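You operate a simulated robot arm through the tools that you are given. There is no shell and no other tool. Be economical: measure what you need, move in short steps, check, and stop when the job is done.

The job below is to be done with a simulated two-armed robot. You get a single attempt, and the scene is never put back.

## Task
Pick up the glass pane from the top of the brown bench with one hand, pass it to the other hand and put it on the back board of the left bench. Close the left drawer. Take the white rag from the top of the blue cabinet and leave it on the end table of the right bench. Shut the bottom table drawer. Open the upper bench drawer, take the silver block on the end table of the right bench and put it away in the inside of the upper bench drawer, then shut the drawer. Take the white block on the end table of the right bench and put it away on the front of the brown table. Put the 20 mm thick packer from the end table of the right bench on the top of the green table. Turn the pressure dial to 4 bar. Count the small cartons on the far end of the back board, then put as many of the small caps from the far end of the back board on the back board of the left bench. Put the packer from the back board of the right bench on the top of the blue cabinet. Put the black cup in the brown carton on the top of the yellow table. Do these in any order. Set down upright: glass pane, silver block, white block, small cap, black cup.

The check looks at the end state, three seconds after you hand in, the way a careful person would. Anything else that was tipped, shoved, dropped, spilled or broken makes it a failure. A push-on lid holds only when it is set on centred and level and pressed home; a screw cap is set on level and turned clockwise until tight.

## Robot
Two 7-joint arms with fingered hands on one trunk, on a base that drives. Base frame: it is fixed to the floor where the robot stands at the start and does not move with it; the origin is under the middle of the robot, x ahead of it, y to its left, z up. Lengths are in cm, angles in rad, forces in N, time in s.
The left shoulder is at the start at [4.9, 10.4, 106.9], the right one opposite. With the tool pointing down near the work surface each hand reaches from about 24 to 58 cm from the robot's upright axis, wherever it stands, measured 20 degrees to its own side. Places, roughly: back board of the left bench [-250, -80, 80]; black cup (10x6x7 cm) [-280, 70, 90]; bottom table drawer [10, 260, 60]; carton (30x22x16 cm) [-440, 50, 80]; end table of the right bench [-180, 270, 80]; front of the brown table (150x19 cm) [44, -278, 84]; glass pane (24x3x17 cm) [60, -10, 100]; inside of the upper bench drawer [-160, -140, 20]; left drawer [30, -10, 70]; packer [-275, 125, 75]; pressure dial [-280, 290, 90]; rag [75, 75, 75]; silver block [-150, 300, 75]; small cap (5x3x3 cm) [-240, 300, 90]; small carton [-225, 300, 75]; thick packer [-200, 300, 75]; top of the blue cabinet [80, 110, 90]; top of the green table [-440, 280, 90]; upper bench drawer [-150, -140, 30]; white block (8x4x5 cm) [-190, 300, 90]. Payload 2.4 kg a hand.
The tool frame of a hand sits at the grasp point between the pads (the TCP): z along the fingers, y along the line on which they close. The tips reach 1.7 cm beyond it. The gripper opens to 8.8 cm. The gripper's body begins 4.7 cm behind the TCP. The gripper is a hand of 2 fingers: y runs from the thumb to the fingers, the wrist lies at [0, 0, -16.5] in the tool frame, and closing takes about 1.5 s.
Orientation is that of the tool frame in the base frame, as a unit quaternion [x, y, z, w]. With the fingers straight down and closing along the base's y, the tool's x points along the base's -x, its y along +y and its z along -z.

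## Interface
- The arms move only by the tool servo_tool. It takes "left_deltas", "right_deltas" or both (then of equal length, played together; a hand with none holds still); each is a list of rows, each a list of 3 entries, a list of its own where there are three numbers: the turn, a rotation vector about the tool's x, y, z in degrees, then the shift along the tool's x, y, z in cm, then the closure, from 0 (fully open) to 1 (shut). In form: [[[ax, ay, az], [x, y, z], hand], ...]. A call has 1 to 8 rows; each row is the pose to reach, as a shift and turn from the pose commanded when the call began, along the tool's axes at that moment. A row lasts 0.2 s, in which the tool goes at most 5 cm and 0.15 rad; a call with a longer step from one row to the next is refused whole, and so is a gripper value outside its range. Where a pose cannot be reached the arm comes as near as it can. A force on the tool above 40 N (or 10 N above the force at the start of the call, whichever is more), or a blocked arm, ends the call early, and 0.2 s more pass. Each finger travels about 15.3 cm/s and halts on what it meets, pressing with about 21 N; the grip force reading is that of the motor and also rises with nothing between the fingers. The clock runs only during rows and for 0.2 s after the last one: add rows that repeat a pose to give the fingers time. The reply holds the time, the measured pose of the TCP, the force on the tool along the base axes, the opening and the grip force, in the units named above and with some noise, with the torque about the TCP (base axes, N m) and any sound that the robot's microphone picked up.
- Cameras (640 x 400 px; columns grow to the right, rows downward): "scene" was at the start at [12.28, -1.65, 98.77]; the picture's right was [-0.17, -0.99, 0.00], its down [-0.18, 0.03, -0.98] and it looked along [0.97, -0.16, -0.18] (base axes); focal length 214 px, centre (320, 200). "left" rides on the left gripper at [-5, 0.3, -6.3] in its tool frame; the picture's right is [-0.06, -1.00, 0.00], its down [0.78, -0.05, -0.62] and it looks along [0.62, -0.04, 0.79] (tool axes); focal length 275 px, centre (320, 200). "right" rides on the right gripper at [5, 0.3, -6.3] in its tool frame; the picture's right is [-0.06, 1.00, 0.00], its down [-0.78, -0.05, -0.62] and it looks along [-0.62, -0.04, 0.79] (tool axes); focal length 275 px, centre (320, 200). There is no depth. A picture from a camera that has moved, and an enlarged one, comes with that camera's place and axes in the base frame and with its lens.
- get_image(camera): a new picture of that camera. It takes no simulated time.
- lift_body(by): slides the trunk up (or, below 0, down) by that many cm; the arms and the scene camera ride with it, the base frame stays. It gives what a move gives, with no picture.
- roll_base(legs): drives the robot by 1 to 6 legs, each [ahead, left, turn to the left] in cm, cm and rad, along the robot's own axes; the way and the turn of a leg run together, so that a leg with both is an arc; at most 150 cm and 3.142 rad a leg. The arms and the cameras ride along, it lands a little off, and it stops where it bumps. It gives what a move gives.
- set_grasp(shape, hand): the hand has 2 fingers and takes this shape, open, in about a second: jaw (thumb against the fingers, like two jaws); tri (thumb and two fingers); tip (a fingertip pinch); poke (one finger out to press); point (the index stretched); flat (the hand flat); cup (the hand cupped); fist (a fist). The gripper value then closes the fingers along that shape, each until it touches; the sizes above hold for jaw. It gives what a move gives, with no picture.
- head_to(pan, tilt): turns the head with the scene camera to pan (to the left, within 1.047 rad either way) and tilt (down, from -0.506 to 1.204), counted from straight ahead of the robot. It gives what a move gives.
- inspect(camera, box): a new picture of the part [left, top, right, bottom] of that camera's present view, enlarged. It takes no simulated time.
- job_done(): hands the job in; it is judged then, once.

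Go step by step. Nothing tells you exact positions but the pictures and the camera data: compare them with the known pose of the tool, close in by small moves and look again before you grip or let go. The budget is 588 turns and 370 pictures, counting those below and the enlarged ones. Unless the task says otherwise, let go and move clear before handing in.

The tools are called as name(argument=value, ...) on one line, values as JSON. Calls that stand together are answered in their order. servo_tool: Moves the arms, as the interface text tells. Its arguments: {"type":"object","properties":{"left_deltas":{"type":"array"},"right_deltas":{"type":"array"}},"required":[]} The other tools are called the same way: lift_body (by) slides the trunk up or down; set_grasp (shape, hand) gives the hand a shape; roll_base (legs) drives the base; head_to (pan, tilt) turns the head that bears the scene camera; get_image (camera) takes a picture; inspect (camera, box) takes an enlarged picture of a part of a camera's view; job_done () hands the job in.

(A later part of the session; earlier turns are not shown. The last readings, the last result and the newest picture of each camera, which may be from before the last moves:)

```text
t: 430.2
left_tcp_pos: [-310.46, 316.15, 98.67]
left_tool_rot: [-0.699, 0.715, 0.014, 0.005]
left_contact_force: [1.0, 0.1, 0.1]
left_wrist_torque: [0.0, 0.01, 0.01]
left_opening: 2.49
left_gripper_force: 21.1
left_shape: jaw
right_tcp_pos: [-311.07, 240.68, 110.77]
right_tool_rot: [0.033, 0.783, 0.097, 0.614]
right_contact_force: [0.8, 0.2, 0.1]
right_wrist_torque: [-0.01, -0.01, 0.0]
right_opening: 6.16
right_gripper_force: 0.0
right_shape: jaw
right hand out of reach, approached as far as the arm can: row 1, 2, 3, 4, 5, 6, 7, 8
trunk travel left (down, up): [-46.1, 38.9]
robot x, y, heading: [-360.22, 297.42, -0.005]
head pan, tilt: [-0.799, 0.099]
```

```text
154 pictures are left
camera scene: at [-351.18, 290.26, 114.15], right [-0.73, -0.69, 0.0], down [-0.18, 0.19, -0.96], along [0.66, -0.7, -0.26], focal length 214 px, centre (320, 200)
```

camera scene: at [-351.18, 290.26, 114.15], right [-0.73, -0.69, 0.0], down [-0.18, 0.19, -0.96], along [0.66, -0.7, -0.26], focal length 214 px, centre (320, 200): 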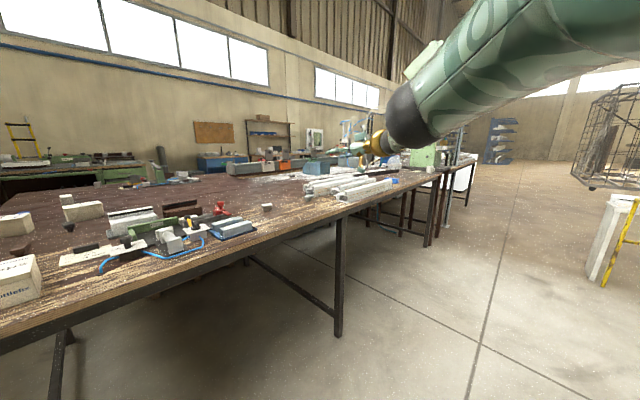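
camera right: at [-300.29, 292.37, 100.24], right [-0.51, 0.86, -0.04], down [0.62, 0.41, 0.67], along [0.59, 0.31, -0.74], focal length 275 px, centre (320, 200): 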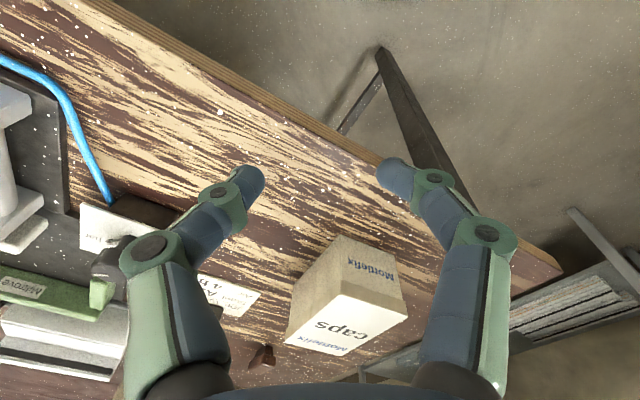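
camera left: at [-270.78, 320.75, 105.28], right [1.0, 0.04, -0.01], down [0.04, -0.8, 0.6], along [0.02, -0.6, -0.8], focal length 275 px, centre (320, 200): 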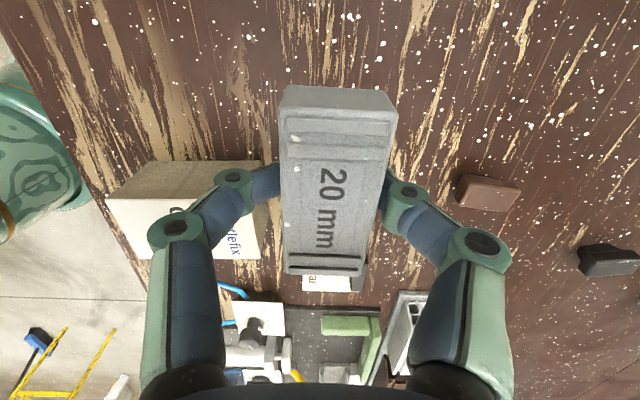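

The upper arm presses against the head whenever it comes inward with the elbow high. I'll let the arm hang down by the side first.

servo_tool(right_deltas=[[[0, 5.4, 0], [4.2, 0.88, -1.38], 0.3], [[0, 10.8, 0], [8.4, 1.76, -2.76], 0.3], [[0, 16.2, 0], [12.6, 2.64, -4.14], 0.3], [[0, 21.6, 0], [16.8, 3.5, -5.5], 0.3], [[0, 27, 0], [21, 4.4, -6.9], 0.3], [[0, 32.4, 0], [25.2, 5.3, -8.3], 0.3], [[0, 37.8, 0], [29.4, 6.2, -9.7], 0.3], [[0, 43.2, 0], [33.6, 7, -11], 0.3]])

servo_tool(right_deltas=[[[0, 5.4, 0], [3, 0.88, 3], 0.3], [[0, 10.8, 0], [6, 1.76, 6], 0.3], [[0, 16.2, 0], [9, 2.6, 9], 0.3], [[0, 21.6, 0], [12, 3.5, 12], 0.3], [[0, 27, 0], [15, 4.4, 15], 0.3], [[0, 32.4, 0], [18, 5.3, 18], 0.3]])

get_image(camera="scene")

```text
t: 432.0
left_tcp_pos: [-310.7, 316.07, 98.86]
left_tool_rot: [-0.699, 0.715, 0.014, 0.006]
left_contact_force: [-0.6, 0.0, 0.1]
left_wrist_torque: [0.0, -0.01, -0.01]
left_opening: 2.48
left_gripper_force: 20.9
left_shape: jaw
right_tcp_pos: [-323.74, 250.38, 78.27]
right_tool_rot: [0.003, 0.952, 0.108, 0.286]
right_contact_force: [0.0, -0.5, -0.4]
right_wrist_torque: [-0.02, 0.04, -0.01]
right_opening: 6.17
right_gripper_force: 0.2
right_shape: jaw
right hand out of reach, approached as far as the arm can: row 1, 2, 3, 4, 5, 6, 7, 8
trunk travel left (down, up): [-46.1, 38.9]
robot x, y, heading: [-360.43, 296.87, -0.004]
head pan, tilt: [-0.799, 0.099]
```

```text
t: 433.4
left_tcp_pos: [-310.64, 316.06, 98.7]
left_tool_rot: [-0.699, 0.714, 0.015, 0.006]
left_contact_force: [0.2, -0.2, -0.1]
left_wrist_torque: [-0.01, -0.02, -0.02]
left_opening: 2.5
left_gripper_force: 21.2
left_shape: jaw
right_tcp_pos: [-333.34, 268.61, 63.52]
right_tool_rot: [-0.03, 0.994, 0.103, 0.03]
right_contact_force: [0.5, -0.4, -0.3]
right_wrist_torque: [-0.02, -0.03, 0.0]
right_opening: 6.17
right_gripper_force: 0.0
right_shape: jaw
right hand out of reach, approached as far as the arm can: row 1, 2, 3, 4, 5, 6
trunk travel left (down, up): [-46.1, 38.9]
robot x, y, heading: [-360.43, 297.25, -0.005]
head pan, tilt: [-0.799, 0.099]
```

```text
153 pictures are left
camera scene: at [-352.42, 289.33, 114.57], right [-0.83, -0.56, 0.0], down [-0.13, 0.18, -0.98], along [0.55, -0.81, -0.22], focal length 214 px, centre (320, 200)
```

scene: 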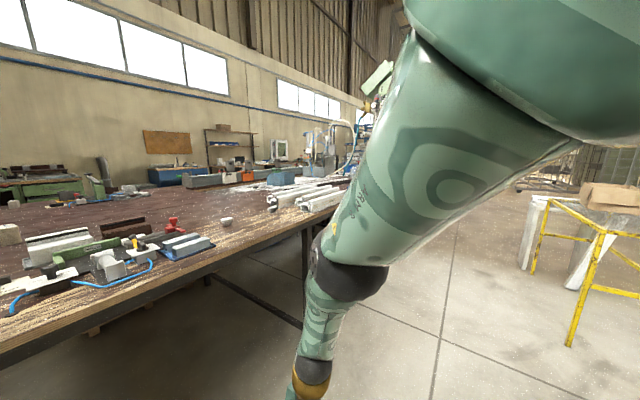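

The arm hangs now with the elbow lower. I'll raise the hand in front from here.

servo_tool(right_deltas=[[[2, 0, 0], [-1, 0, -4.5], 0.3], [[4, 0, 0], [-2, 0, -9], 0.3], [[6, 0, 0], [-3, 0, -13.5], 0.3], [[8, 0, 0], [-4, 0, -18], 0.3], [[10, 0, 0], [-5, 0, -22.5], 0.3], [[12, 0, 0], [-6, 0, -27], 0.3], [[12, 0, 0], [-7, 0, -31.5], 0.3], [[12, 0, 0], [-8, 0, -36], 0.3]])

get_image(camera="scene")

```text
t: 435.2
left_tcp_pos: [-310.63, 315.94, 98.94]
left_tool_rot: [-0.7, 0.714, 0.013, 0.006]
left_contact_force: [-0.8, 0.4, -0.7]
left_wrist_torque: [0.0, 0.01, -0.03]
left_opening: 2.48
left_gripper_force: 20.8
left_shape: jaw
right_tcp_pos: [-334.56, 280.59, 88.81]
right_tool_rot: [-0.022, 0.999, -0.005, 0.038]
right_contact_force: [-0.4, 0.3, 0.4]
right_wrist_torque: [0.02, 0.0, -0.01]
right_opening: 6.16
right_gripper_force: 0.1
right_shape: jaw
right hand out of reach, approached as far as the arm can: row 1, 2, 3, 4, 5, 6, 7, 8
trunk travel left (down, up): [-46.1, 38.9]
robot x, y, heading: [-360.4, 297.27, -0.003]
head pan, tilt: [-0.799, 0.099]
```

```text
152 pictures are left
camera scene: at [-349.84, 291.96, 114.6], right [-0.53, -0.85, 0.0], down [-0.18, 0.12, -0.98], along [0.83, -0.52, -0.22], focal length 214 px, centre (320, 200)
```

scene: 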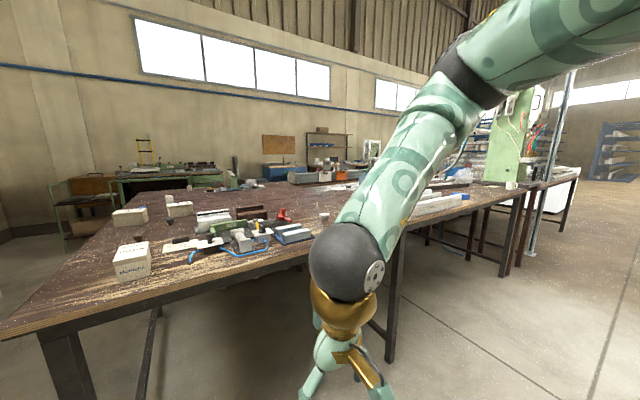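

The right arm falls back into the same branch. I'll park it raised above my field of view, as it was before, and do the remaining work with the left arm.

servo_tool(right_deltas=[[[0, -4, 0], [-1, 0, -4], 0.3], [[0, -8, 0], [-2, 0, -8], 0.3], [[0, -16, 0], [-4, 0, -12], 0.3], [[0, -24, 0], [-7, 0, -15], 0.3], [[0, -32, 0], [-10, 0, -17], 0.3], [[0, -40, 0], [-13, 0, -18], 0.3], [[0, -48, 0], [-17, 0, -18], 0.3], [[0, -56, 0], [-21, 0, -18], 0.3]])

servo_tool(right_deltas=[[[0, -6, 0], [-3.4, 0, -2.2], 0.3], [[0, -12, 0], [-6.8, 0, -4.5], 0.3], [[0, -18, 0], [-10.2, 0, -6.8], 0.3], [[0, -24, 0], [-13.6, 0, -9], 0.3], [[0, -30, 0], [-17, 0, -11.2], 0.3], [[0, -36, 0], [-20.4, 0, -13.5], 0.3], [[0, -42, 0], [-23.8, 0, -15.8], 0.3], [[0, -48, 0], [-27.1, 0, -18], 0.3]])

head_to(pan=-0.3, tilt=0.4)

get_image(camera="scene")

```text
t: 437.0
left_tcp_pos: [-310.66, 316.05, 98.94]
left_tool_rot: [-0.7, 0.714, 0.014, 0.006]
left_contact_force: [-0.3, 0.1, -0.4]
left_wrist_torque: [0.01, 0.01, 0.02]
left_opening: 2.52
left_gripper_force: 20.7
left_shape: jaw
right_tcp_pos: [-315.49, 281.95, 108.06]
right_tool_rot: [-0.022, 0.866, 0.011, 0.5]
right_contact_force: [-0.4, -0.7, 1.4]
right_wrist_torque: [0.03, 0.0, -0.01]
right_opening: 6.17
right_gripper_force: 0.0
right_shape: jaw
right hand out of reach, approached as far as the arm can: row 3, 4
trunk travel left (down, up): [-46.1, 38.9]
robot x, y, heading: [-360.5, 297.35, -0.007]
head pan, tilt: [-0.799, 0.099]
```

```text
t: 438.8
left_tcp_pos: [-310.74, 315.97, 98.85]
left_tool_rot: [-0.699, 0.715, 0.013, 0.006]
left_contact_force: [-0.1, 0.2, -0.4]
left_wrist_torque: [0.0, 0.0, -0.03]
left_opening: 2.51
left_gripper_force: 20.6
left_shape: jaw
right_tcp_pos: [-318.33, 277.86, 137.61]
right_tool_rot: [-0.013, 0.642, 0.015, 0.766]
right_contact_force: [1.0, 0.3, 0.0]
right_wrist_torque: [-0.02, -0.01, -0.03]
right_opening: 6.16
right_gripper_force: 0.0
right_shape: jaw
right hand out of reach, approached as far as the arm can: row 2, 3, 4, 5, 6, 7, 8
trunk travel left (down, up): [-46.1, 38.9]
robot x, y, heading: [-360.13, 296.97, -0.003]
head pan, tilt: [-0.799, 0.099]
```

```text
t: 439.7
left_tcp_pos: [-310.66, 315.97, 98.86]
left_tool_rot: [-0.699, 0.715, 0.014, 0.007]
left_contact_force: [0.1, -0.7, -0.9]
left_wrist_torque: [0.01, 0.04, 0.0]
left_opening: 2.48
left_gripper_force: 21.3
left_shape: jaw
right_tcp_pos: [-318.38, 277.94, 137.44]
right_tool_rot: [-0.014, 0.643, 0.015, 0.766]
right_contact_force: [0.0, 0.0, -0.1]
right_wrist_torque: [0.02, 0.0, 0.02]
right_opening: 6.16
right_gripper_force: 0.1
right_shape: jaw
trunk travel left (down, up): [-46.1, 38.9]
robot x, y, heading: [-360.41, 297.14, -0.005]
head pan, tilt: [-0.3, 0.4]
```

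```text
151 pictures are left
camera scene: at [-348.91, 294.18, 112.93], right [-0.3, -0.95, 0.0], down [-0.37, 0.12, -0.92], along [0.88, -0.28, -0.39], focal length 214 px, centre (320, 200)
```

scene: 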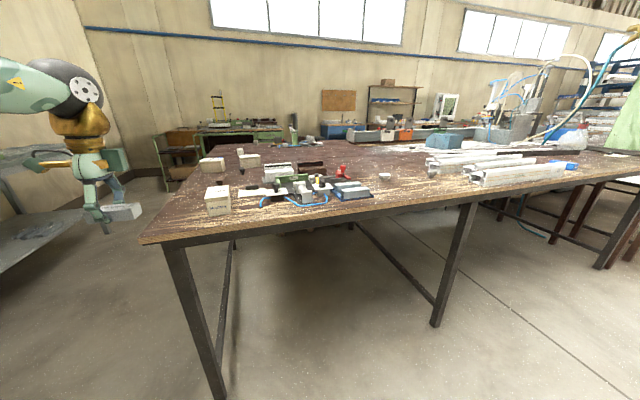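

The view is clear with the right arm parked. Now I'll turn to the green table to set the packer down.

roll_base(legs=[[8, 0, 0], [0, 0, 1.57], [0, 0, 1.57]])

head_to(pan=0.1, tilt=0.5)

get_image(camera="scene")

```text
t: 448.3
left_tcp_pos: [-402.86, 279.89, 98.96]
left_tool_rot: [0.727, 0.687, -0.006, 0.014]
left_contact_force: [-0.4, 0.6, -0.6]
left_wrist_torque: [-0.01, -0.03, 0.0]
left_opening: 2.48
left_gripper_force: 21.1
left_shape: jaw
right_tcp_pos: [-393.97, 317.66, 137.53]
right_tool_rot: [-0.643, -0.003, 0.766, -0.002]
right_contact_force: [0.2, -0.4, 0.6]
right_wrist_torque: [0.0, 0.01, -0.02]
right_opening: 6.18
right_gripper_force: 0.0
right_shape: jaw
trunk travel left (down, up): [-46.1, 38.9]
robot x, y, heading: [-352.61, 297.04, 3.098]
head pan, tilt: [-0.3, 0.4]
```

```text
t: 449.2
left_tcp_pos: [-402.85, 279.86, 98.91]
left_tool_rot: [0.727, 0.687, -0.006, 0.013]
left_contact_force: [0.3, -0.6, 0.0]
left_wrist_torque: [0.0, 0.03, -0.03]
left_opening: 2.45
left_gripper_force: 20.8
left_shape: jaw
right_tcp_pos: [-393.84, 317.66, 137.55]
right_tool_rot: [-0.642, -0.003, 0.767, -0.002]
right_contact_force: [0.4, -0.6, 0.4]
right_wrist_torque: [0.0, 0.01, 0.01]
right_opening: 6.15
right_gripper_force: 0.1
right_shape: jaw
trunk travel left (down, up): [-46.1, 38.9]
robot x, y, heading: [-352.75, 297.14, 3.103]
head pan, tilt: [0.099, 0.499]
```

```text
150 pictures are left
camera scene: at [-364.64, 296.53, 112.01], right [-0.06, 1.0, 0.0], down [0.48, 0.03, -0.88], along [-0.88, -0.05, -0.48], focal length 214 px, centre (320, 200)
```

scene: 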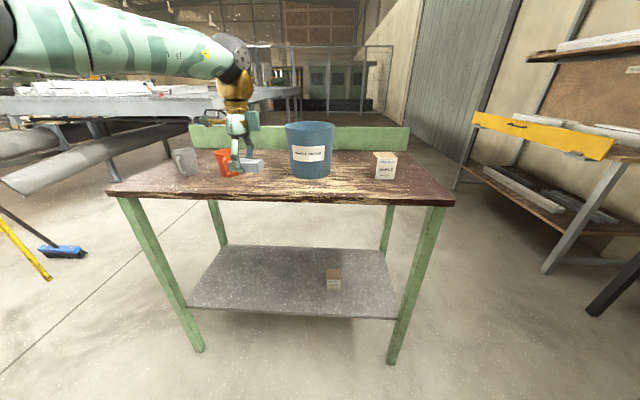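

The table top is at z 86, with free space between the bucket and the white box near its front edge. I'll drive so the packer hangs over (-420, 303).

roll_base(legs=[[0, -24, 0.04], [16, 0, 0]])

get_image(camera="scene")

get_image(camera="left")

```text
t: 451.9
left_tcp_pos: [-417.61, 301.56, 98.7]
left_tool_rot: [0.714, 0.7, -0.006, 0.014]
left_contact_force: [0.4, 0.2, 0.2]
left_wrist_torque: [0.0, 0.0, 0.0]
left_opening: 2.46
left_gripper_force: 21.0
left_shape: jaw
right_tcp_pos: [-410.19, 339.66, 137.53]
right_tool_rot: [-0.642, -0.015, 0.766, -0.016]
right_contact_force: [-0.6, -0.9, -0.4]
right_wrist_torque: [-0.01, -0.01, -0.06]
right_opening: 6.15
right_gripper_force: 0.2
right_shape: jaw
trunk travel left (down, up): [-46.1, 38.9]
robot x, y, heading: [-368.02, 320.49, 3.145]
head pan, tilt: [0.099, 0.499]
```

```text
149 pictures are left
camera scene: at [-380.16, 319.69, 112.0], right [-0.1, 1.0, 0.0], down [0.48, 0.05, -0.88], along [-0.87, -0.09, -0.48], focal length 214 px, centre (320, 200)
```

scene: 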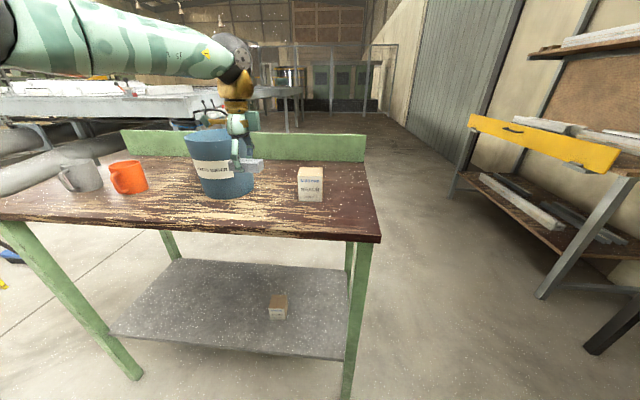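

```text
148 pictures are left
camera left: at [-417.54, 296.85, 105.24], right [-1.0, -0.04, -0.01], down [-0.04, 0.8, 0.6], along [-0.02, 0.6, -0.8], focal length 275 px, centre (320, 200)
```

left: 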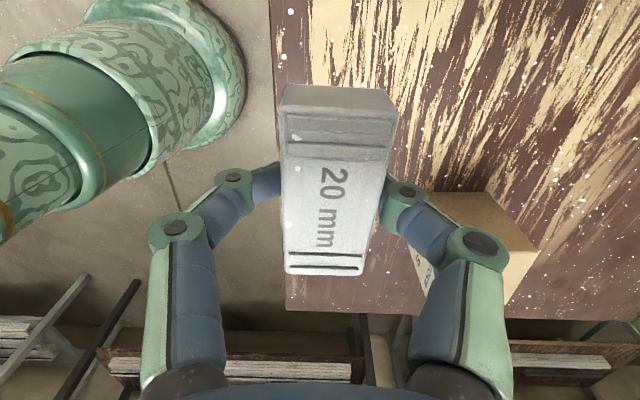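

Clear of the bucket and box. I'll lower the packer onto the front strip.

servo_tool(left_deltas=[[[0, 0, 0], [0, -1.5, 2], 1], [[0, 0, 0], [0, -3, 5], 1], [[0, 0, 0], [0, -3, 8], 1], [[0, 0, 0], [0, -3, 9.5], 1], [[0, 0, 0], [0, -3, 10.1], 1]])

servo_tool(left_deltas=[[[0, 0, 0], [0, 0, 0.3], 1], [[0, 0, 0], [0, 0, 0.6], 1], [[0, 0, 0], [0, 0, 0.8], 1]])

```text
t: 453.1
left_tcp_pos: [-420.04, 301.32, 89.25]
left_tool_rot: [0.714, 0.7, -0.007, 0.014]
left_contact_force: [0.3, -0.5, 0.4]
left_wrist_torque: [0.0, -0.02, 0.01]
left_opening: 2.44
left_gripper_force: 20.9
left_shape: jaw
left hand out of reach, approached as far as the arm can: row 4, 5
right_tcp_pos: [-410.09, 339.8, 137.51]
right_tool_rot: [-0.643, -0.015, 0.766, -0.017]
right_contact_force: [-0.1, 0.0, 0.3]
right_wrist_torque: [-0.01, 0.0, -0.01]
right_opening: 6.17
right_gripper_force: 0.0
right_shape: jaw
trunk travel left (down, up): [-46.1, 38.9]
robot x, y, heading: [-368.02, 320.62, 3.141]
head pan, tilt: [0.099, 0.499]
```

```text
t: 453.9
left_tcp_pos: [-419.88, 301.35, 88.68]
left_tool_rot: [0.714, 0.7, -0.007, 0.013]
left_contact_force: [0.3, 0.5, -0.6]
left_wrist_torque: [0.0, -0.02, -0.04]
left_opening: 2.44
left_gripper_force: 21.3
left_shape: jaw
right_tcp_pos: [-410.08, 339.69, 137.59]
right_tool_rot: [-0.643, -0.015, 0.766, -0.017]
right_contact_force: [-0.4, 0.5, 0.2]
right_wrist_torque: [0.03, 0.0, 0.0]
right_opening: 6.14
right_gripper_force: 0.0
right_shape: jaw
trunk travel left (down, up): [-46.1, 38.9]
robot x, y, heading: [-367.93, 320.64, 3.138]
head pan, tilt: [0.099, 0.499]
```

Near the reach limit, so I'll come back 1.5 cm while lowering further.

servo_tool(left_deltas=[[[0, 0, 0], [0, 0.7, 0.3], 1], [[0, 0, 0], [0, 1.2, 0.6], 1], [[0, 0, 0], [0, 1.2, 0.9], 1], [[0, 0, 0], [0, 1.2, 1.2], 1]])

```text
t: 454.9
left_tcp_pos: [-418.91, 301.3, 87.65]
left_tool_rot: [0.713, 0.701, -0.008, 0.011]
left_contact_force: [-4.4, -2.9, 21.9]
left_wrist_torque: [0.02, 0.43, 0.07]
left_opening: 2.54
left_gripper_force: 20.9
left_shape: jaw
right_tcp_pos: [-410.1, 339.65, 137.69]
right_tool_rot: [-0.642, -0.015, 0.766, -0.017]
right_contact_force: [0.8, -0.2, 0.4]
right_wrist_torque: [0.03, 0.05, 0.01]
right_opening: 6.19
right_gripper_force: 0.1
right_shape: jaw
trunk travel left (down, up): [-46.1, 38.9]
robot x, y, heading: [-367.97, 320.83, 3.14]
head pan, tilt: [0.099, 0.499]
```

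Contact made. I'll open and rise.

servo_tool(left_deltas=[[[0, 0, 0], [0, 0, -0.2], 0.9], [[0, 0, 0], [0, 0, -0.2], 0.5], [[0, 0, 0], [0, 0, -0.2], 0.3], [[0, 0, 0], [0, 0, -3], 0.3], [[0, 0, 0], [0, 0, -7], 0.3], [[0, 0, 0], [0, 0, -11], 0.3]])

get_image(camera="left")

```text
t: 456.4
left_tcp_pos: [-419.04, 301.61, 98.39]
left_tool_rot: [0.714, 0.7, -0.006, 0.014]
left_contact_force: [0.9, -0.1, -0.9]
left_wrist_torque: [-0.03, -0.03, -0.01]
left_opening: 6.11
left_gripper_force: 0.1
left_shape: jaw
right_tcp_pos: [-410.18, 339.67, 137.45]
right_tool_rot: [-0.642, -0.015, 0.766, -0.017]
right_contact_force: [0.2, 0.3, 0.8]
right_wrist_torque: [0.0, -0.02, -0.03]
right_opening: 6.17
right_gripper_force: 0.0
right_shape: jaw
trunk travel left (down, up): [-46.1, 38.9]
robot x, y, heading: [-368.11, 320.61, 3.139]
head pan, tilt: [0.099, 0.499]
```

```text
147 pictures are left
camera left: at [-418.83, 296.81, 104.84], right [-1.0, -0.04, -0.01], down [-0.04, 0.8, 0.6], along [-0.02, 0.6, -0.8], focal length 275 px, centre (320, 200)
```

left: 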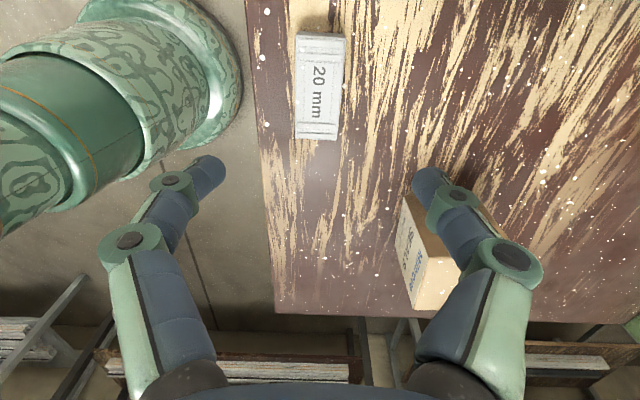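

The 20 mm packer lies on the green table. Now the dial: I'll turn back to the bench and approach it with the left hand.

roll_base(legs=[[-14, 0, 0], [0, 0, -1.57], [0, 0, -1.57], [0, -43, 0], [30, 0, 0]])

servo_tool(left_deltas=[[[0, 0, 8], [0, 0, 0], 0.59], [[0, 0, 16], [0, 0, 0], 0.59], [[0, 0, 24], [0, 0, 0], 0.59], [[0, 0, 32], [0, 0, 0], 0.59], [[0, 0, 40], [0, 0, 0], 0.59], [[0, 0, 48], [0, 0, 0], 0.59], [[0, 0, 55], [0, 0, 0], 0.59]])

get_image(camera="left")

```text
t: 469.2
left_tcp_pos: [-273.12, 296.1, 98.42]
left_tool_rot: [-0.697, 0.716, 0.014, 0.005]
left_contact_force: [0.0, 0.7, 0.2]
left_wrist_torque: [0.01, 0.03, -0.01]
left_opening: 6.12
left_gripper_force: 0.1
left_shape: jaw
right_tcp_pos: [-282.48, 258.16, 137.45]
right_tool_rot: [-0.011, 0.643, 0.013, 0.766]
right_contact_force: [-0.8, -0.4, 0.7]
right_wrist_torque: [0.02, -0.01, 0.0]
right_opening: 6.16
right_gripper_force: 0.0
right_shape: jaw
trunk travel left (down, up): [-46.1, 38.9]
robot x, y, heading: [-324.36, 277.31, -0.013]
head pan, tilt: [0.099, 0.499]
```

```text
t: 470.8
left_tcp_pos: [-273.22, 296.21, 98.32]
left_tool_rot: [-0.286, 0.958, 0.015, -0.002]
left_contact_force: [-0.4, -0.1, 0.0]
left_wrist_torque: [-0.02, -0.01, -0.01]
left_opening: 3.67
left_gripper_force: 0.1
left_shape: jaw
right_tcp_pos: [-282.55, 258.01, 137.45]
right_tool_rot: [-0.013, 0.642, 0.014, 0.766]
right_contact_force: [0.2, -0.4, -0.1]
right_wrist_torque: [0.0, 0.01, 0.0]
right_opening: 6.15
right_gripper_force: 0.1
right_shape: jaw
trunk travel left (down, up): [-46.1, 38.9]
robot x, y, heading: [-324.29, 277.42, -0.008]
head pan, tilt: [0.099, 0.499]
```

```text
146 pictures are left
camera left: at [-269.19, 299.02, 104.7], right [0.6, -0.8, -0.03], down [-0.62, -0.49, 0.61], along [-0.5, -0.35, -0.79], focal length 275 px, centre (320, 200)
```

left: 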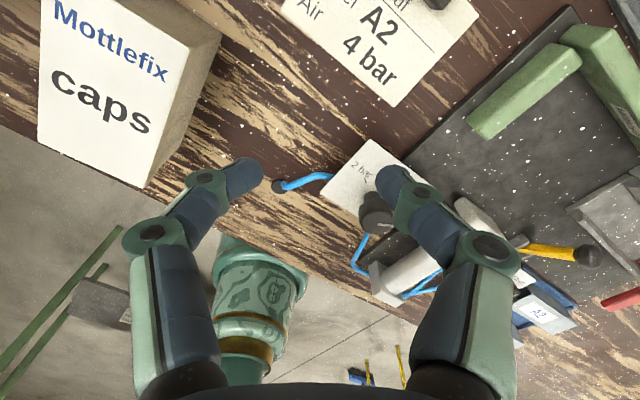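

The knob is just right-below in view. I'll move the hand over the axis and look again.

servo_tool(left_deltas=[[[0, 0, 0], [3, -1.4, 0], 0.59], [[0, 0, 0], [6, -2.8, 0], 0.59], [[0, 0, 0], [8.7, -4.2, 0], 0.59], [[0, 0, 0], [8.7, -4.2, 1.5], 0.59]])

get_image(camera="left")

```text
t: 471.8
left_tcp_pos: [-278.32, 287.75, 96.75]
left_tool_rot: [-0.288, 0.958, 0.015, -0.001]
left_contact_force: [-0.4, 0.1, 0.4]
left_wrist_torque: [-0.01, -0.01, -0.06]
left_opening: 3.65
left_gripper_force: 0.1
left_shape: jaw
right_tcp_pos: [-282.56, 258.12, 137.44]
right_tool_rot: [-0.012, 0.643, 0.014, 0.766]
right_contact_force: [1.0, -1.0, 0.5]
right_wrist_torque: [0.0, 0.02, 0.0]
right_opening: 6.15
right_gripper_force: 0.1
right_shape: jaw
trunk travel left (down, up): [-46.1, 38.9]
robot x, y, heading: [-324.32, 278.1, -0.011]
head pan, tilt: [0.099, 0.499]
```

```text
145 pictures are left
camera left: at [-274.27, 290.73, 103.05], right [0.6, -0.8, -0.03], down [-0.62, -0.49, 0.61], along [-0.5, -0.35, -0.79], focal length 275 px, centre (320, 200)
```

left: 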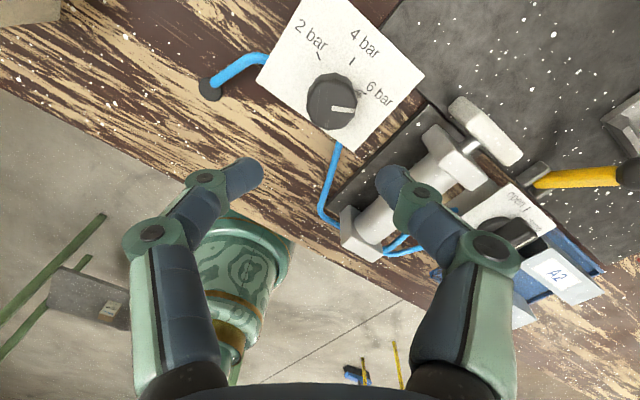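

The labels and pointer are clear, and the pointer sits at 6. I'll centre and descend onto the knob.

servo_tool(left_deltas=[[[0, 0, 0], [-0.9, -0.28, 2.5], 0.59], [[0, 0, 0], [-0.9, -0.28, 5], 0.59], [[0, 0, 0], [-0.9, -0.28, 6.5], 0.59], [[0, 0, 0], [-0.9, -0.28, 7.2], 0.59]])

get_image(camera="left")

```text
t: 472.8
left_tcp_pos: [-277.48, 288.46, 89.58]
left_tool_rot: [-0.288, 0.958, 0.015, -0.001]
left_contact_force: [0.2, 0.4, 0.0]
left_wrist_torque: [0.01, 0.01, 0.0]
left_opening: 3.67
left_gripper_force: 0.1
left_shape: jaw
right_tcp_pos: [-282.46, 257.99, 137.57]
right_tool_rot: [-0.013, 0.643, 0.014, 0.766]
right_contact_force: [0.9, -0.3, -0.2]
right_wrist_torque: [-0.03, 0.02, -0.01]
right_opening: 6.18
right_gripper_force: 0.0
right_shape: jaw
trunk travel left (down, up): [-46.1, 38.9]
robot x, y, heading: [-324.33, 277.37, -0.01]
head pan, tilt: [0.099, 0.499]
```

```text
144 pictures are left
camera left: at [-273.48, 291.32, 95.77], right [0.6, -0.8, -0.03], down [-0.62, -0.49, 0.61], along [-0.5, -0.35, -0.79], focal length 275 px, centre (320, 200)
```

left: 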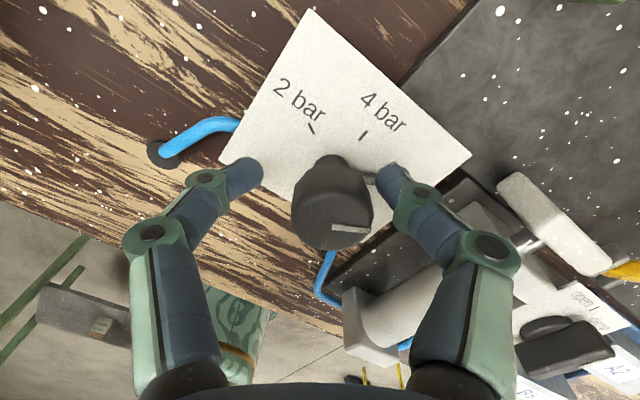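

Nearly centred. I'll make a small correction and grip the knob.

servo_tool(left_deltas=[[[0, 0, 0], [0.3, -0.3, 0.3], 0.59], [[0, 0, 0], [0.3, -0.3, 0.3], 0.8], [[0, 0, 0], [0.3, -0.3, 0.3], 1], [[0, 0, 0], [0.3, -0.3, 0.3], 1]])

get_image(camera="left")

```text
t: 473.8
left_tcp_pos: [-277.6, 288.05, 88.93]
left_tool_rot: [-0.287, 0.958, 0.016, -0.002]
left_contact_force: [4.5, 0.7, -16.7]
left_wrist_torque: [-0.03, -0.03, 0.07]
left_opening: 1.08
left_gripper_force: 20.7
left_shape: jaw
right_tcp_pos: [-282.38, 258.0, 137.39]
right_tool_rot: [-0.013, 0.643, 0.014, 0.766]
right_contact_force: [0.3, 1.3, 0.5]
right_wrist_torque: [0.0, -0.02, -0.02]
right_opening: 6.18
right_gripper_force: 0.0
right_shape: jaw
trunk travel left (down, up): [-46.1, 38.9]
robot x, y, heading: [-324.42, 277.34, -0.009]
head pan, tilt: [0.099, 0.499]
```

```text
143 pictures are left
camera left: at [-273.46, 290.98, 95.26], right [0.6, -0.8, -0.03], down [-0.62, -0.49, 0.61], along [-0.5, -0.35, -0.79], focal length 275 px, centre (320, 200)
```

left: 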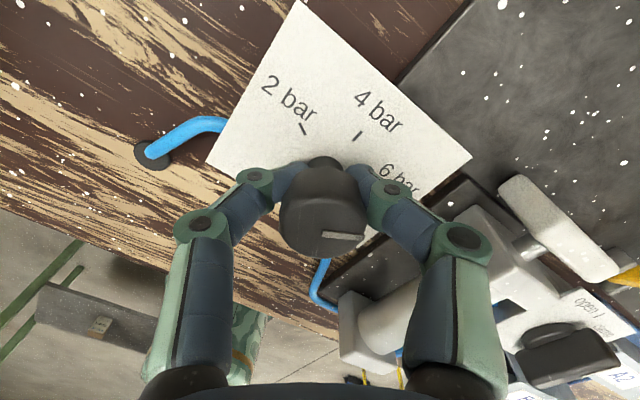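

The fingers hold the knob's stem. The ticks are 60° apart, so I'll turn the hand 60° counter-clockwise as seen from above.

servo_tool(left_deltas=[[[0, 0, -7.5], [0, 0, 0], 1], [[0, 0, -15], [0, 0, 0], 1], [[0, 0, -22.5], [0, 0, 0], 1], [[0, 0, -30], [0, 0, 0], 1], [[0, 0, -37.5], [0, 0, 0], 1], [[0, 0, -45], [0, 0, 0], 1], [[0, 0, -52.5], [0, 0, 0], 1], [[0, 0, -60], [0, 0, 0], 1]])

get_image(camera="left")

```text
t: 475.6
left_tcp_pos: [-277.52, 288.18, 89.05]
left_tool_rot: [0.729, -0.685, -0.015, -0.006]
left_contact_force: [-12.4, 10.5, -26.0]
left_wrist_torque: [0.1, 0.0, -0.16]
left_opening: 0.86
left_gripper_force: 20.9
left_shape: jaw
right_tcp_pos: [-282.44, 258.16, 137.56]
right_tool_rot: [-0.013, 0.643, 0.013, 0.766]
right_contact_force: [-0.1, 0.5, 0.3]
right_wrist_torque: [0.01, 0.0, 0.0]
right_opening: 6.15
right_gripper_force: 0.0
right_shape: jaw
trunk travel left (down, up): [-46.1, 38.9]
robot x, y, heading: [-324.79, 277.31, -0.01]
head pan, tilt: [0.099, 0.499]
```

```text
142 pictures are left
camera left: at [-278.04, 293.02, 95.49], right [0.99, 0.12, -0.01], down [0.11, -0.8, 0.59], along [0.07, -0.59, -0.8], focal length 275 px, centre (320, 200)
```

left: 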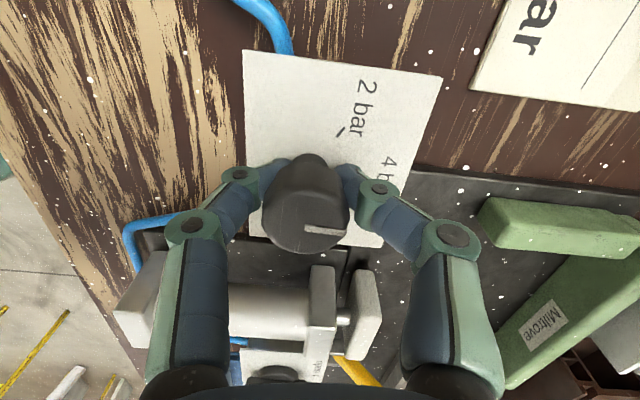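

The 4 bar label is where 6 was. I'll open, rise and check the pointer.

servo_tool(left_deltas=[[[0, 0, 0], [0, 0, 0], 0.8], [[0, 0, 0], [0, 0, 0], 0.55], [[0, 0, 0], [0, 0, 0], 0.55], [[0, 0, 0], [0, 0, -3], 0.55], [[0, 0, 0], [0, 0, -7], 0.55], [[0, 0, 0], [0, 0, -10], 0.55]])

inspect(camera="left", box=[220, 0, 420, 150])

```text
t: 477.0
left_tcp_pos: [-277.33, 287.52, 99.16]
left_tool_rot: [0.728, -0.685, -0.013, -0.006]
left_contact_force: [0.2, -1.2, 0.3]
left_wrist_torque: [-0.02, -0.01, 0.0]
left_opening: 3.92
left_gripper_force: 0.1
left_shape: jaw
right_tcp_pos: [-282.49, 257.99, 137.53]
right_tool_rot: [-0.012, 0.642, 0.013, 0.766]
right_contact_force: [-0.4, -0.3, 0.7]
right_wrist_torque: [-0.01, -0.01, -0.01]
right_opening: 6.15
right_gripper_force: 0.0
right_shape: jaw
trunk travel left (down, up): [-46.1, 38.9]
robot x, y, heading: [-324.43, 277.28, -0.011]
head pan, tilt: [0.099, 0.499]
```

```text
2.67 times, centred on (320, 75) of left
camera zoom: at [-277.98, 292.42, 105.61], right [0.99, 0.12, -0.01], down [0.1, -0.8, 0.6], along [0.07, -0.59, -0.8], focal length 734 px, centre (320, 533)
```

zoom: 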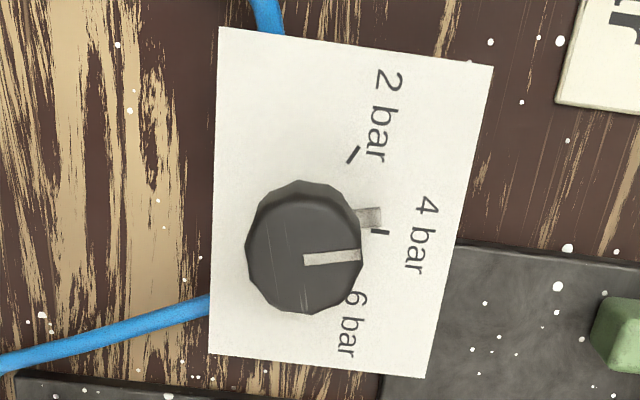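

The pointer is about 12° past 4 bar. I'll regrip and turn back 12°.

servo_tool(left_deltas=[[[0, 0, 0], [0, 0.2, 4], 0.55], [[0, 0, 0], [0, 0.2, 8], 0.55], [[0, 0, 0], [0, 0.2, 10], 0.55], [[0, 0, 0], [0, 0.2, 10], 0.8], [[0, 0, 0], [0, 0.2, 10], 1], [[0, 0, 6], [0, 0.2, 10], 1], [[0, 0, 12], [0, 0.2, 10], 1], [[0, 0, 12], [0, 0.2, 10], 1]])

servo_tool(left_deltas=[[[0, 0, 0], [0, 0, 0], 0.8], [[0, 0, 0], [0, 0, 0], 0.55], [[0, 0, 0], [0, 0, 0], 0.55], [[0, 0, 0], [0, 0, -3], 0.55], [[0, 0, 0], [0, 0, -7], 0.55], [[0, 0, 0], [0, 0, -10], 0.55]])

inspect(camera="left", box=[220, 0, 420, 150])

```text
t: 478.8
left_tcp_pos: [-277.69, 288.0, 88.95]
left_tool_rot: [-0.651, 0.759, 0.014, 0.004]
left_contact_force: [-1.1, -0.5, -23.3]
left_wrist_torque: [-0.05, -0.08, 0.0]
left_opening: 1.1
left_gripper_force: 21.1
left_shape: jaw
right_tcp_pos: [-282.2, 258.11, 137.39]
right_tool_rot: [-0.013, 0.643, 0.014, 0.766]
right_contact_force: [-0.3, 0.0, -0.5]
right_wrist_torque: [0.02, 0.0, 0.0]
right_opening: 6.13
right_gripper_force: 0.1
right_shape: jaw
trunk travel left (down, up): [-46.1, 38.9]
robot x, y, heading: [-324.24, 277.41, -0.01]
head pan, tilt: [0.099, 0.499]
```

```text
t: 480.2
left_tcp_pos: [-277.59, 287.67, 99.18]
left_tool_rot: [-0.652, 0.758, 0.014, 0.005]
left_contact_force: [-0.1, -0.2, -0.4]
left_wrist_torque: [-0.02, -0.01, -0.01]
left_opening: 3.94
left_gripper_force: 0.1
left_shape: jaw
right_tcp_pos: [-282.44, 258.1, 137.52]
right_tool_rot: [-0.012, 0.642, 0.013, 0.766]
right_contact_force: [0.1, -1.1, -0.1]
right_wrist_torque: [-0.01, -0.01, 0.0]
right_opening: 6.18
right_gripper_force: 0.0
right_shape: jaw
trunk travel left (down, up): [-46.1, 38.9]
robot x, y, heading: [-324.56, 277.49, -0.008]
head pan, tilt: [0.099, 0.499]
```

```text
2.67 times, centred on (320, 75) of left
camera zoom: at [-277.15, 292.55, 105.65], right [1.0, -0.09, -0.01], down [-0.06, -0.8, 0.6], along [-0.06, -0.59, -0.8], focal length 734 px, centre (320, 533)
```

zoom: 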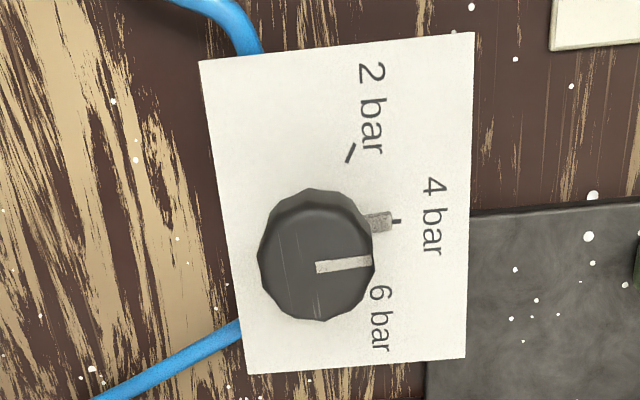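

The pointer is exactly at 4 bar. Next the caps: I'll slide along to the white one near (-270, 235).

roll_base(legs=[[0, -51, 0.008], [4, 0, 0]])

servo_tool(left_deltas=[[[0, 0, 8], [0, 0, 0], 0], [[0, 0, 16], [0, 0, 0], 0], [[0, 0, 24], [0, 0, 0], 0], [[0, 0, 32], [0, 0, 0], 0], [[0, 0, 40], [0, 0, 0], 0], [[0, 0, 48], [0, 0, 0], 0], [[0, 0, 56], [0, 0, 0], 0], [[0, 0, 64], [0, 0, 0], 0]])

get_image(camera="left")

```text
t: 483.7
left_tcp_pos: [-274.04, 236.83, 99.15]
left_tool_rot: [-0.65, 0.76, 0.015, 0.005]
left_contact_force: [0.4, -0.4, -0.1]
left_wrist_torque: [-0.02, 0.01, 0.03]
left_opening: 3.92
left_gripper_force: 0.2
left_shape: jaw
right_tcp_pos: [-279.1, 207.36, 137.58]
right_tool_rot: [-0.011, 0.643, 0.011, 0.766]
right_contact_force: [-0.6, -0.7, 0.2]
right_wrist_torque: [-0.01, -0.01, -0.01]
right_opening: 6.19
right_gripper_force: 0.0
right_shape: jaw
trunk travel left (down, up): [-46.1, 38.9]
robot x, y, heading: [-321.11, 226.58, -0.016]
head pan, tilt: [0.099, 0.499]
```

```text
t: 485.5
left_tcp_pos: [-274.14, 236.9, 99.14]
left_tool_rot: [-0.146, 0.989, 0.014, -0.003]
left_contact_force: [0.7, -0.1, -1.2]
left_wrist_torque: [0.01, -0.04, 0.0]
left_opening: 8.8
left_gripper_force: 0.1
left_shape: jaw
right_tcp_pos: [-279.18, 207.22, 137.4]
right_tool_rot: [-0.011, 0.642, 0.012, 0.767]
right_contact_force: [1.1, 0.4, 0.8]
right_wrist_torque: [0.01, -0.02, 0.04]
right_opening: 6.14
right_gripper_force: 0.1
right_shape: jaw
trunk travel left (down, up): [-46.1, 38.9]
robot x, y, heading: [-321.24, 226.92, -0.015]
head pan, tilt: [0.099, 0.499]
```

```text
139 pictures are left
camera left: at [-269.41, 238.55, 105.46], right [0.35, -0.94, -0.03], down [-0.73, -0.29, 0.62], along [-0.59, -0.19, -0.79], focal length 275 px, centre (320, 200)
```

left: 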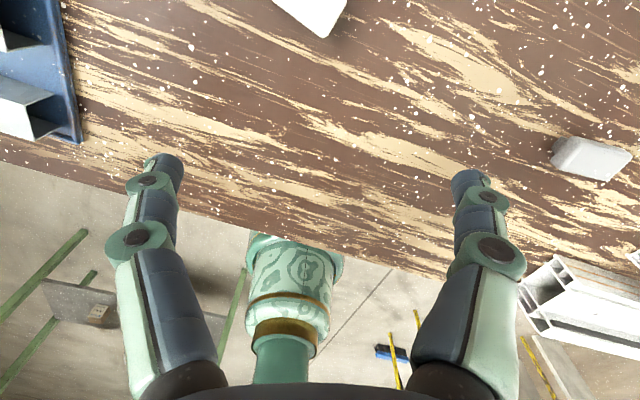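

Both light caps are in view. I'll move forward to get the white one fully in the picture.

servo_tool(left_deltas=[[[0, 0, 0], [-2.2, 0.2, 0], 0], [[0, 0, 0], [-4.4, 0.4, 0], 0], [[0, 0, 0], [-6.5, 0.66, 0], 0]])

get_image(camera="left")

```text
t: 486.3
left_tcp_pos: [-268.01, 239.41, 99.23]
left_tool_rot: [-0.148, 0.989, 0.014, -0.004]
left_contact_force: [1.0, -0.1, -0.1]
left_wrist_torque: [0.01, -0.01, 0.0]
left_opening: 8.79
left_gripper_force: 0.0
left_shape: jaw
right_tcp_pos: [-279.24, 207.25, 137.57]
right_tool_rot: [-0.011, 0.644, 0.012, 0.765]
right_contact_force: [-0.1, 0.4, 0.8]
right_wrist_torque: [-0.04, 0.0, 0.01]
right_opening: 6.16
right_gripper_force: 0.1
right_shape: jaw
trunk travel left (down, up): [-46.1, 38.9]
robot x, y, heading: [-321.53, 226.85, -0.014]
head pan, tilt: [0.099, 0.499]
```

```text
138 pictures are left
camera left: at [-263.36, 241.16, 105.53], right [0.35, -0.94, -0.03], down [-0.73, -0.29, 0.62], along [-0.59, -0.2, -0.79], focal length 275 px, centre (320, 200)
```

left: 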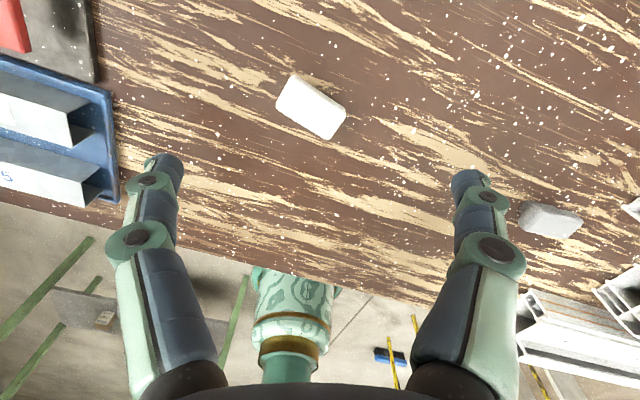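

The white cap is at (-270.3, 239.8), with its long side along y. I'll turn the hand to close across its width, descend and grip.

servo_tool(left_deltas=[[[0, 0, -8.3], [0.5, 0.3, 1], 0.3], [[0, 0, -16.6], [1, 0.5, 2], 0.3], [[0, 0, -25], [1.5, 0.8, 3], 0.3], [[0, 0, -33.3], [2.1, 1.05, 4], 0.3], [[0, 0, -41.6], [2.1, 1.05, 5], 0.3], [[0, 0, -50], [2.1, 1.05, 6], 0.3], [[0, 0, -58], [2.1, 1.05, 7], 0.3], [[0, 0, -66], [2.1, 1.05, 8], 0.3]])

get_image(camera="left")

```text
t: 488.1
left_tcp_pos: [-270.7, 240.04, 91.35]
left_tool_rot: [-0.664, 0.747, 0.013, 0.005]
left_contact_force: [-0.3, 0.3, 0.5]
left_wrist_torque: [0.03, 0.03, -0.02]
left_opening: 6.19
left_gripper_force: 0.0
left_shape: jaw
right_tcp_pos: [-279.1, 207.12, 137.46]
right_tool_rot: [-0.011, 0.642, 0.012, 0.766]
right_contact_force: [-0.2, 0.0, -0.2]
right_wrist_torque: [0.03, 0.01, 0.0]
right_opening: 6.16
right_gripper_force: 0.1
right_shape: jaw
trunk travel left (down, up): [-46.1, 38.9]
robot x, y, heading: [-320.81, 226.84, -0.018]
head pan, tilt: [0.099, 0.499]
```

```text
137 pictures are left
camera left: at [-270.27, 244.94, 97.67], right [1.0, -0.06, -0.01], down [-0.04, -0.8, 0.6], along [-0.04, -0.6, -0.8], focal length 275 px, centre (320, 200)
```

left: 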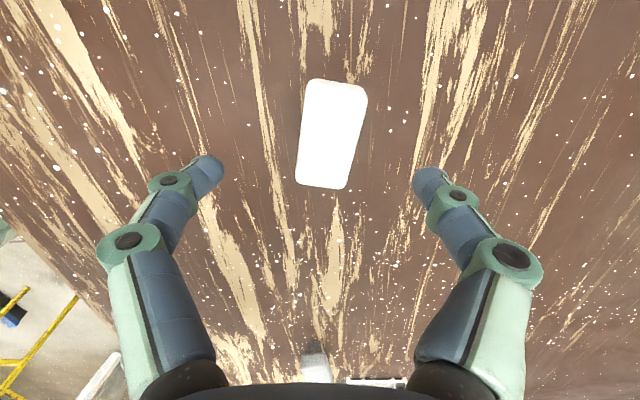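

Centred within half a centimetre. I'll descend, close and lift.

servo_tool(left_deltas=[[[0, 0, 0], [0, -0.6, 3], 0.3], [[0, 0, 0], [0, -0.6, 6.1], 0.3], [[0, 0, 0], [0, -0.6, 6.1], 0.6], [[0, 0, 0], [0, -0.6, 6.1], 1], [[0, 0, 0], [0, -0.6, 6.1], 1], [[0, 0, 0], [0, -0.6, 2], 1], [[0, 0, 0], [0, -0.6, -3], 1], [[0, 0, 0], [0, -0.6, -8], 1]])

get_image(camera="left")

```text
t: 489.9
left_tcp_pos: [-269.93, 239.69, 99.19]
left_tool_rot: [-0.663, 0.748, 0.015, 0.006]
left_contact_force: [0.3, -0.6, 0.1]
left_wrist_torque: [-0.02, -0.01, 0.01]
left_opening: 1.61
left_gripper_force: 21.3
left_shape: jaw
left hand out of reach, approached as far as the arm can: row 2, 3, 4, 5
right_tcp_pos: [-279.17, 207.14, 137.44]
right_tool_rot: [-0.01, 0.643, 0.011, 0.766]
right_contact_force: [0.4, -0.2, -0.2]
right_wrist_torque: [0.03, 0.0, -0.01]
right_opening: 6.15
right_gripper_force: 0.0
right_shape: jaw
trunk travel left (down, up): [-46.1, 38.9]
robot x, y, heading: [-321.21, 227.16, -0.02]
head pan, tilt: [0.099, 0.499]
```

```text
136 pictures are left
camera left: at [-269.6, 244.47, 105.66], right [1.0, -0.06, -0.01], down [-0.04, -0.8, 0.6], along [-0.04, -0.59, -0.8], focal length 275 px, centre (320, 200)
```

left: 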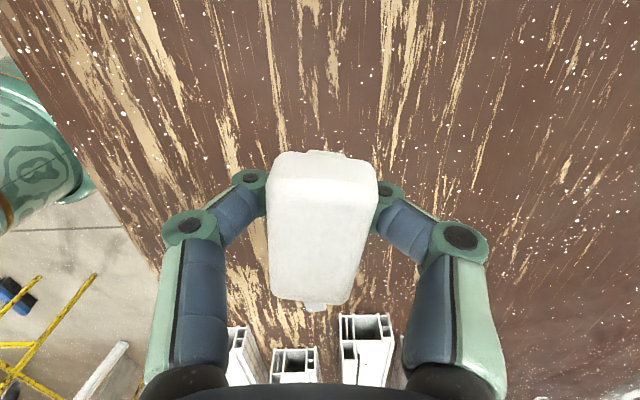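

White cap held by its stem. I'll carry it along the aisle and around to the left end of the left bench.

roll_base(legs=[[-40, 0, 0.02], [0, -150, 0], [0, -150, 0], [0, -149, 0], [0, 0, 1.57], [0, -118, 0]])

head_to(pan=0.1, tilt=0.5)

get_image(camera="scene")

```text
t: 522.7
left_tcp_pos: [-234.73, -157.44, 99.25]
left_tool_rot: [1.0, -0.012, -0.013, 0.006]
left_contact_force: [-0.4, -0.5, -0.5]
left_wrist_torque: [-0.01, -0.02, -0.01]
left_opening: 1.58
left_gripper_force: 21.3
left_shape: jaw
right_tcp_pos: [-201.58, -163.73, 137.55]
right_tool_rot: [-0.482, 0.426, 0.574, 0.508]
right_contact_force: [0.5, 0.3, 0.5]
right_wrist_torque: [0.0, 0.0, 0.0]
right_opening: 6.16
right_gripper_force: 0.1
right_shape: jaw
trunk travel left (down, up): [-46.1, 38.9]
robot x, y, heading: [-217.05, -207.17, 1.654]
head pan, tilt: [0.099, 0.499]
```

```text
t: 523.3
left_tcp_pos: [-234.69, -157.59, 99.13]
left_tool_rot: [1.0, -0.012, -0.013, 0.007]
left_contact_force: [0.3, -0.6, 0.0]
left_wrist_torque: [0.0, 0.01, 0.0]
left_opening: 1.57
left_gripper_force: 21.1
left_shape: jaw
right_tcp_pos: [-201.67, -163.75, 137.44]
right_tool_rot: [-0.483, 0.425, 0.574, 0.506]
right_contact_force: [0.2, 0.1, 0.1]
right_wrist_torque: [-0.03, -0.02, 0.01]
right_opening: 6.14
right_gripper_force: 0.0
right_shape: jaw
trunk travel left (down, up): [-46.1, 38.9]
robot x, y, heading: [-217.2, -207.21, 1.654]
head pan, tilt: [0.099, 0.499]
```

```text
135 pictures are left
camera scene: at [-219.17, -195.51, 112.01], right [0.98, 0.18, 0.0], down [0.09, -0.47, -0.88], along [-0.16, 0.86, -0.48], focal length 214 px, centre (320, 200)
```

scene: 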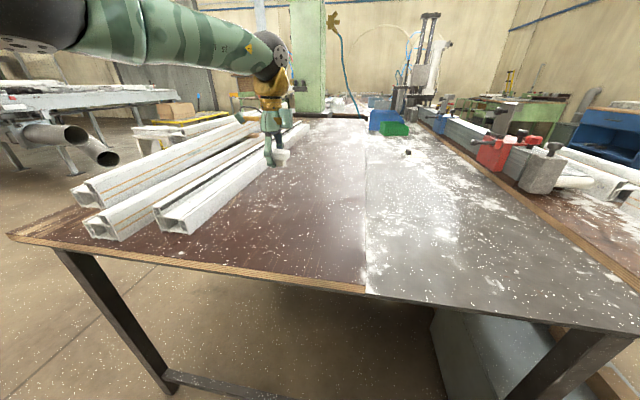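

The back board is the brown surface left of the seam, with free space at its end. I'll drive a bit closer and set the cap down.

roll_base(legs=[[8, 0, -0.03]])

servo_tool(left_deltas=[[[0, 0, 0], [0, 1.5, 3], 1], [[0, 0, 0], [0, 3, 6], 1], [[0, 0, 0], [0, 4, 9], 1], [[0, 0, 0], [0, 4, 11.5], 1], [[0, 0, 0], [0, 4, 13], 1], [[0, 0, 0], [0, 4, 13.5], 1], [[0, 0, 0], [0, 4, 14], 1]])

```text
t: 524.4
left_tcp_pos: [-233.64, -149.0, 99.17]
left_tool_rot: [0.999, -0.028, -0.014, 0.007]
left_contact_force: [-0.1, 0.3, -0.4]
left_wrist_torque: [0.0, 0.0, 0.01]
left_opening: 1.6
left_gripper_force: 21.0
left_shape: jaw
right_tcp_pos: [-200.69, -156.09, 137.44]
right_tool_rot: [-0.477, 0.432, 0.566, 0.515]
right_contact_force: [0.4, 0.0, 0.0]
right_wrist_torque: [0.05, 0.02, 0.0]
right_opening: 6.15
right_gripper_force: 0.2
right_shape: jaw
trunk travel left (down, up): [-46.1, 38.9]
robot x, y, heading: [-217.73, -199.55, 1.616]
head pan, tilt: [0.099, 0.499]
```

```text
t: 526.0
left_tcp_pos: [-234.07, -152.99, 85.49]
left_tool_rot: [0.999, -0.029, -0.013, 0.003]
left_contact_force: [-1.2, 2.6, 18.9]
left_wrist_torque: [0.14, -0.04, 0.01]
left_opening: 1.63
left_gripper_force: 21.6
left_shape: jaw
right_tcp_pos: [-200.72, -156.27, 137.55]
right_tool_rot: [-0.475, 0.432, 0.566, 0.516]
right_contact_force: [-0.3, -0.5, 0.0]
right_wrist_torque: [0.03, -0.01, 0.01]
right_opening: 6.17
right_gripper_force: 0.1
right_shape: jaw
trunk travel left (down, up): [-46.1, 38.9]
robot x, y, heading: [-217.63, -199.54, 1.621]
head pan, tilt: [0.099, 0.499]
```

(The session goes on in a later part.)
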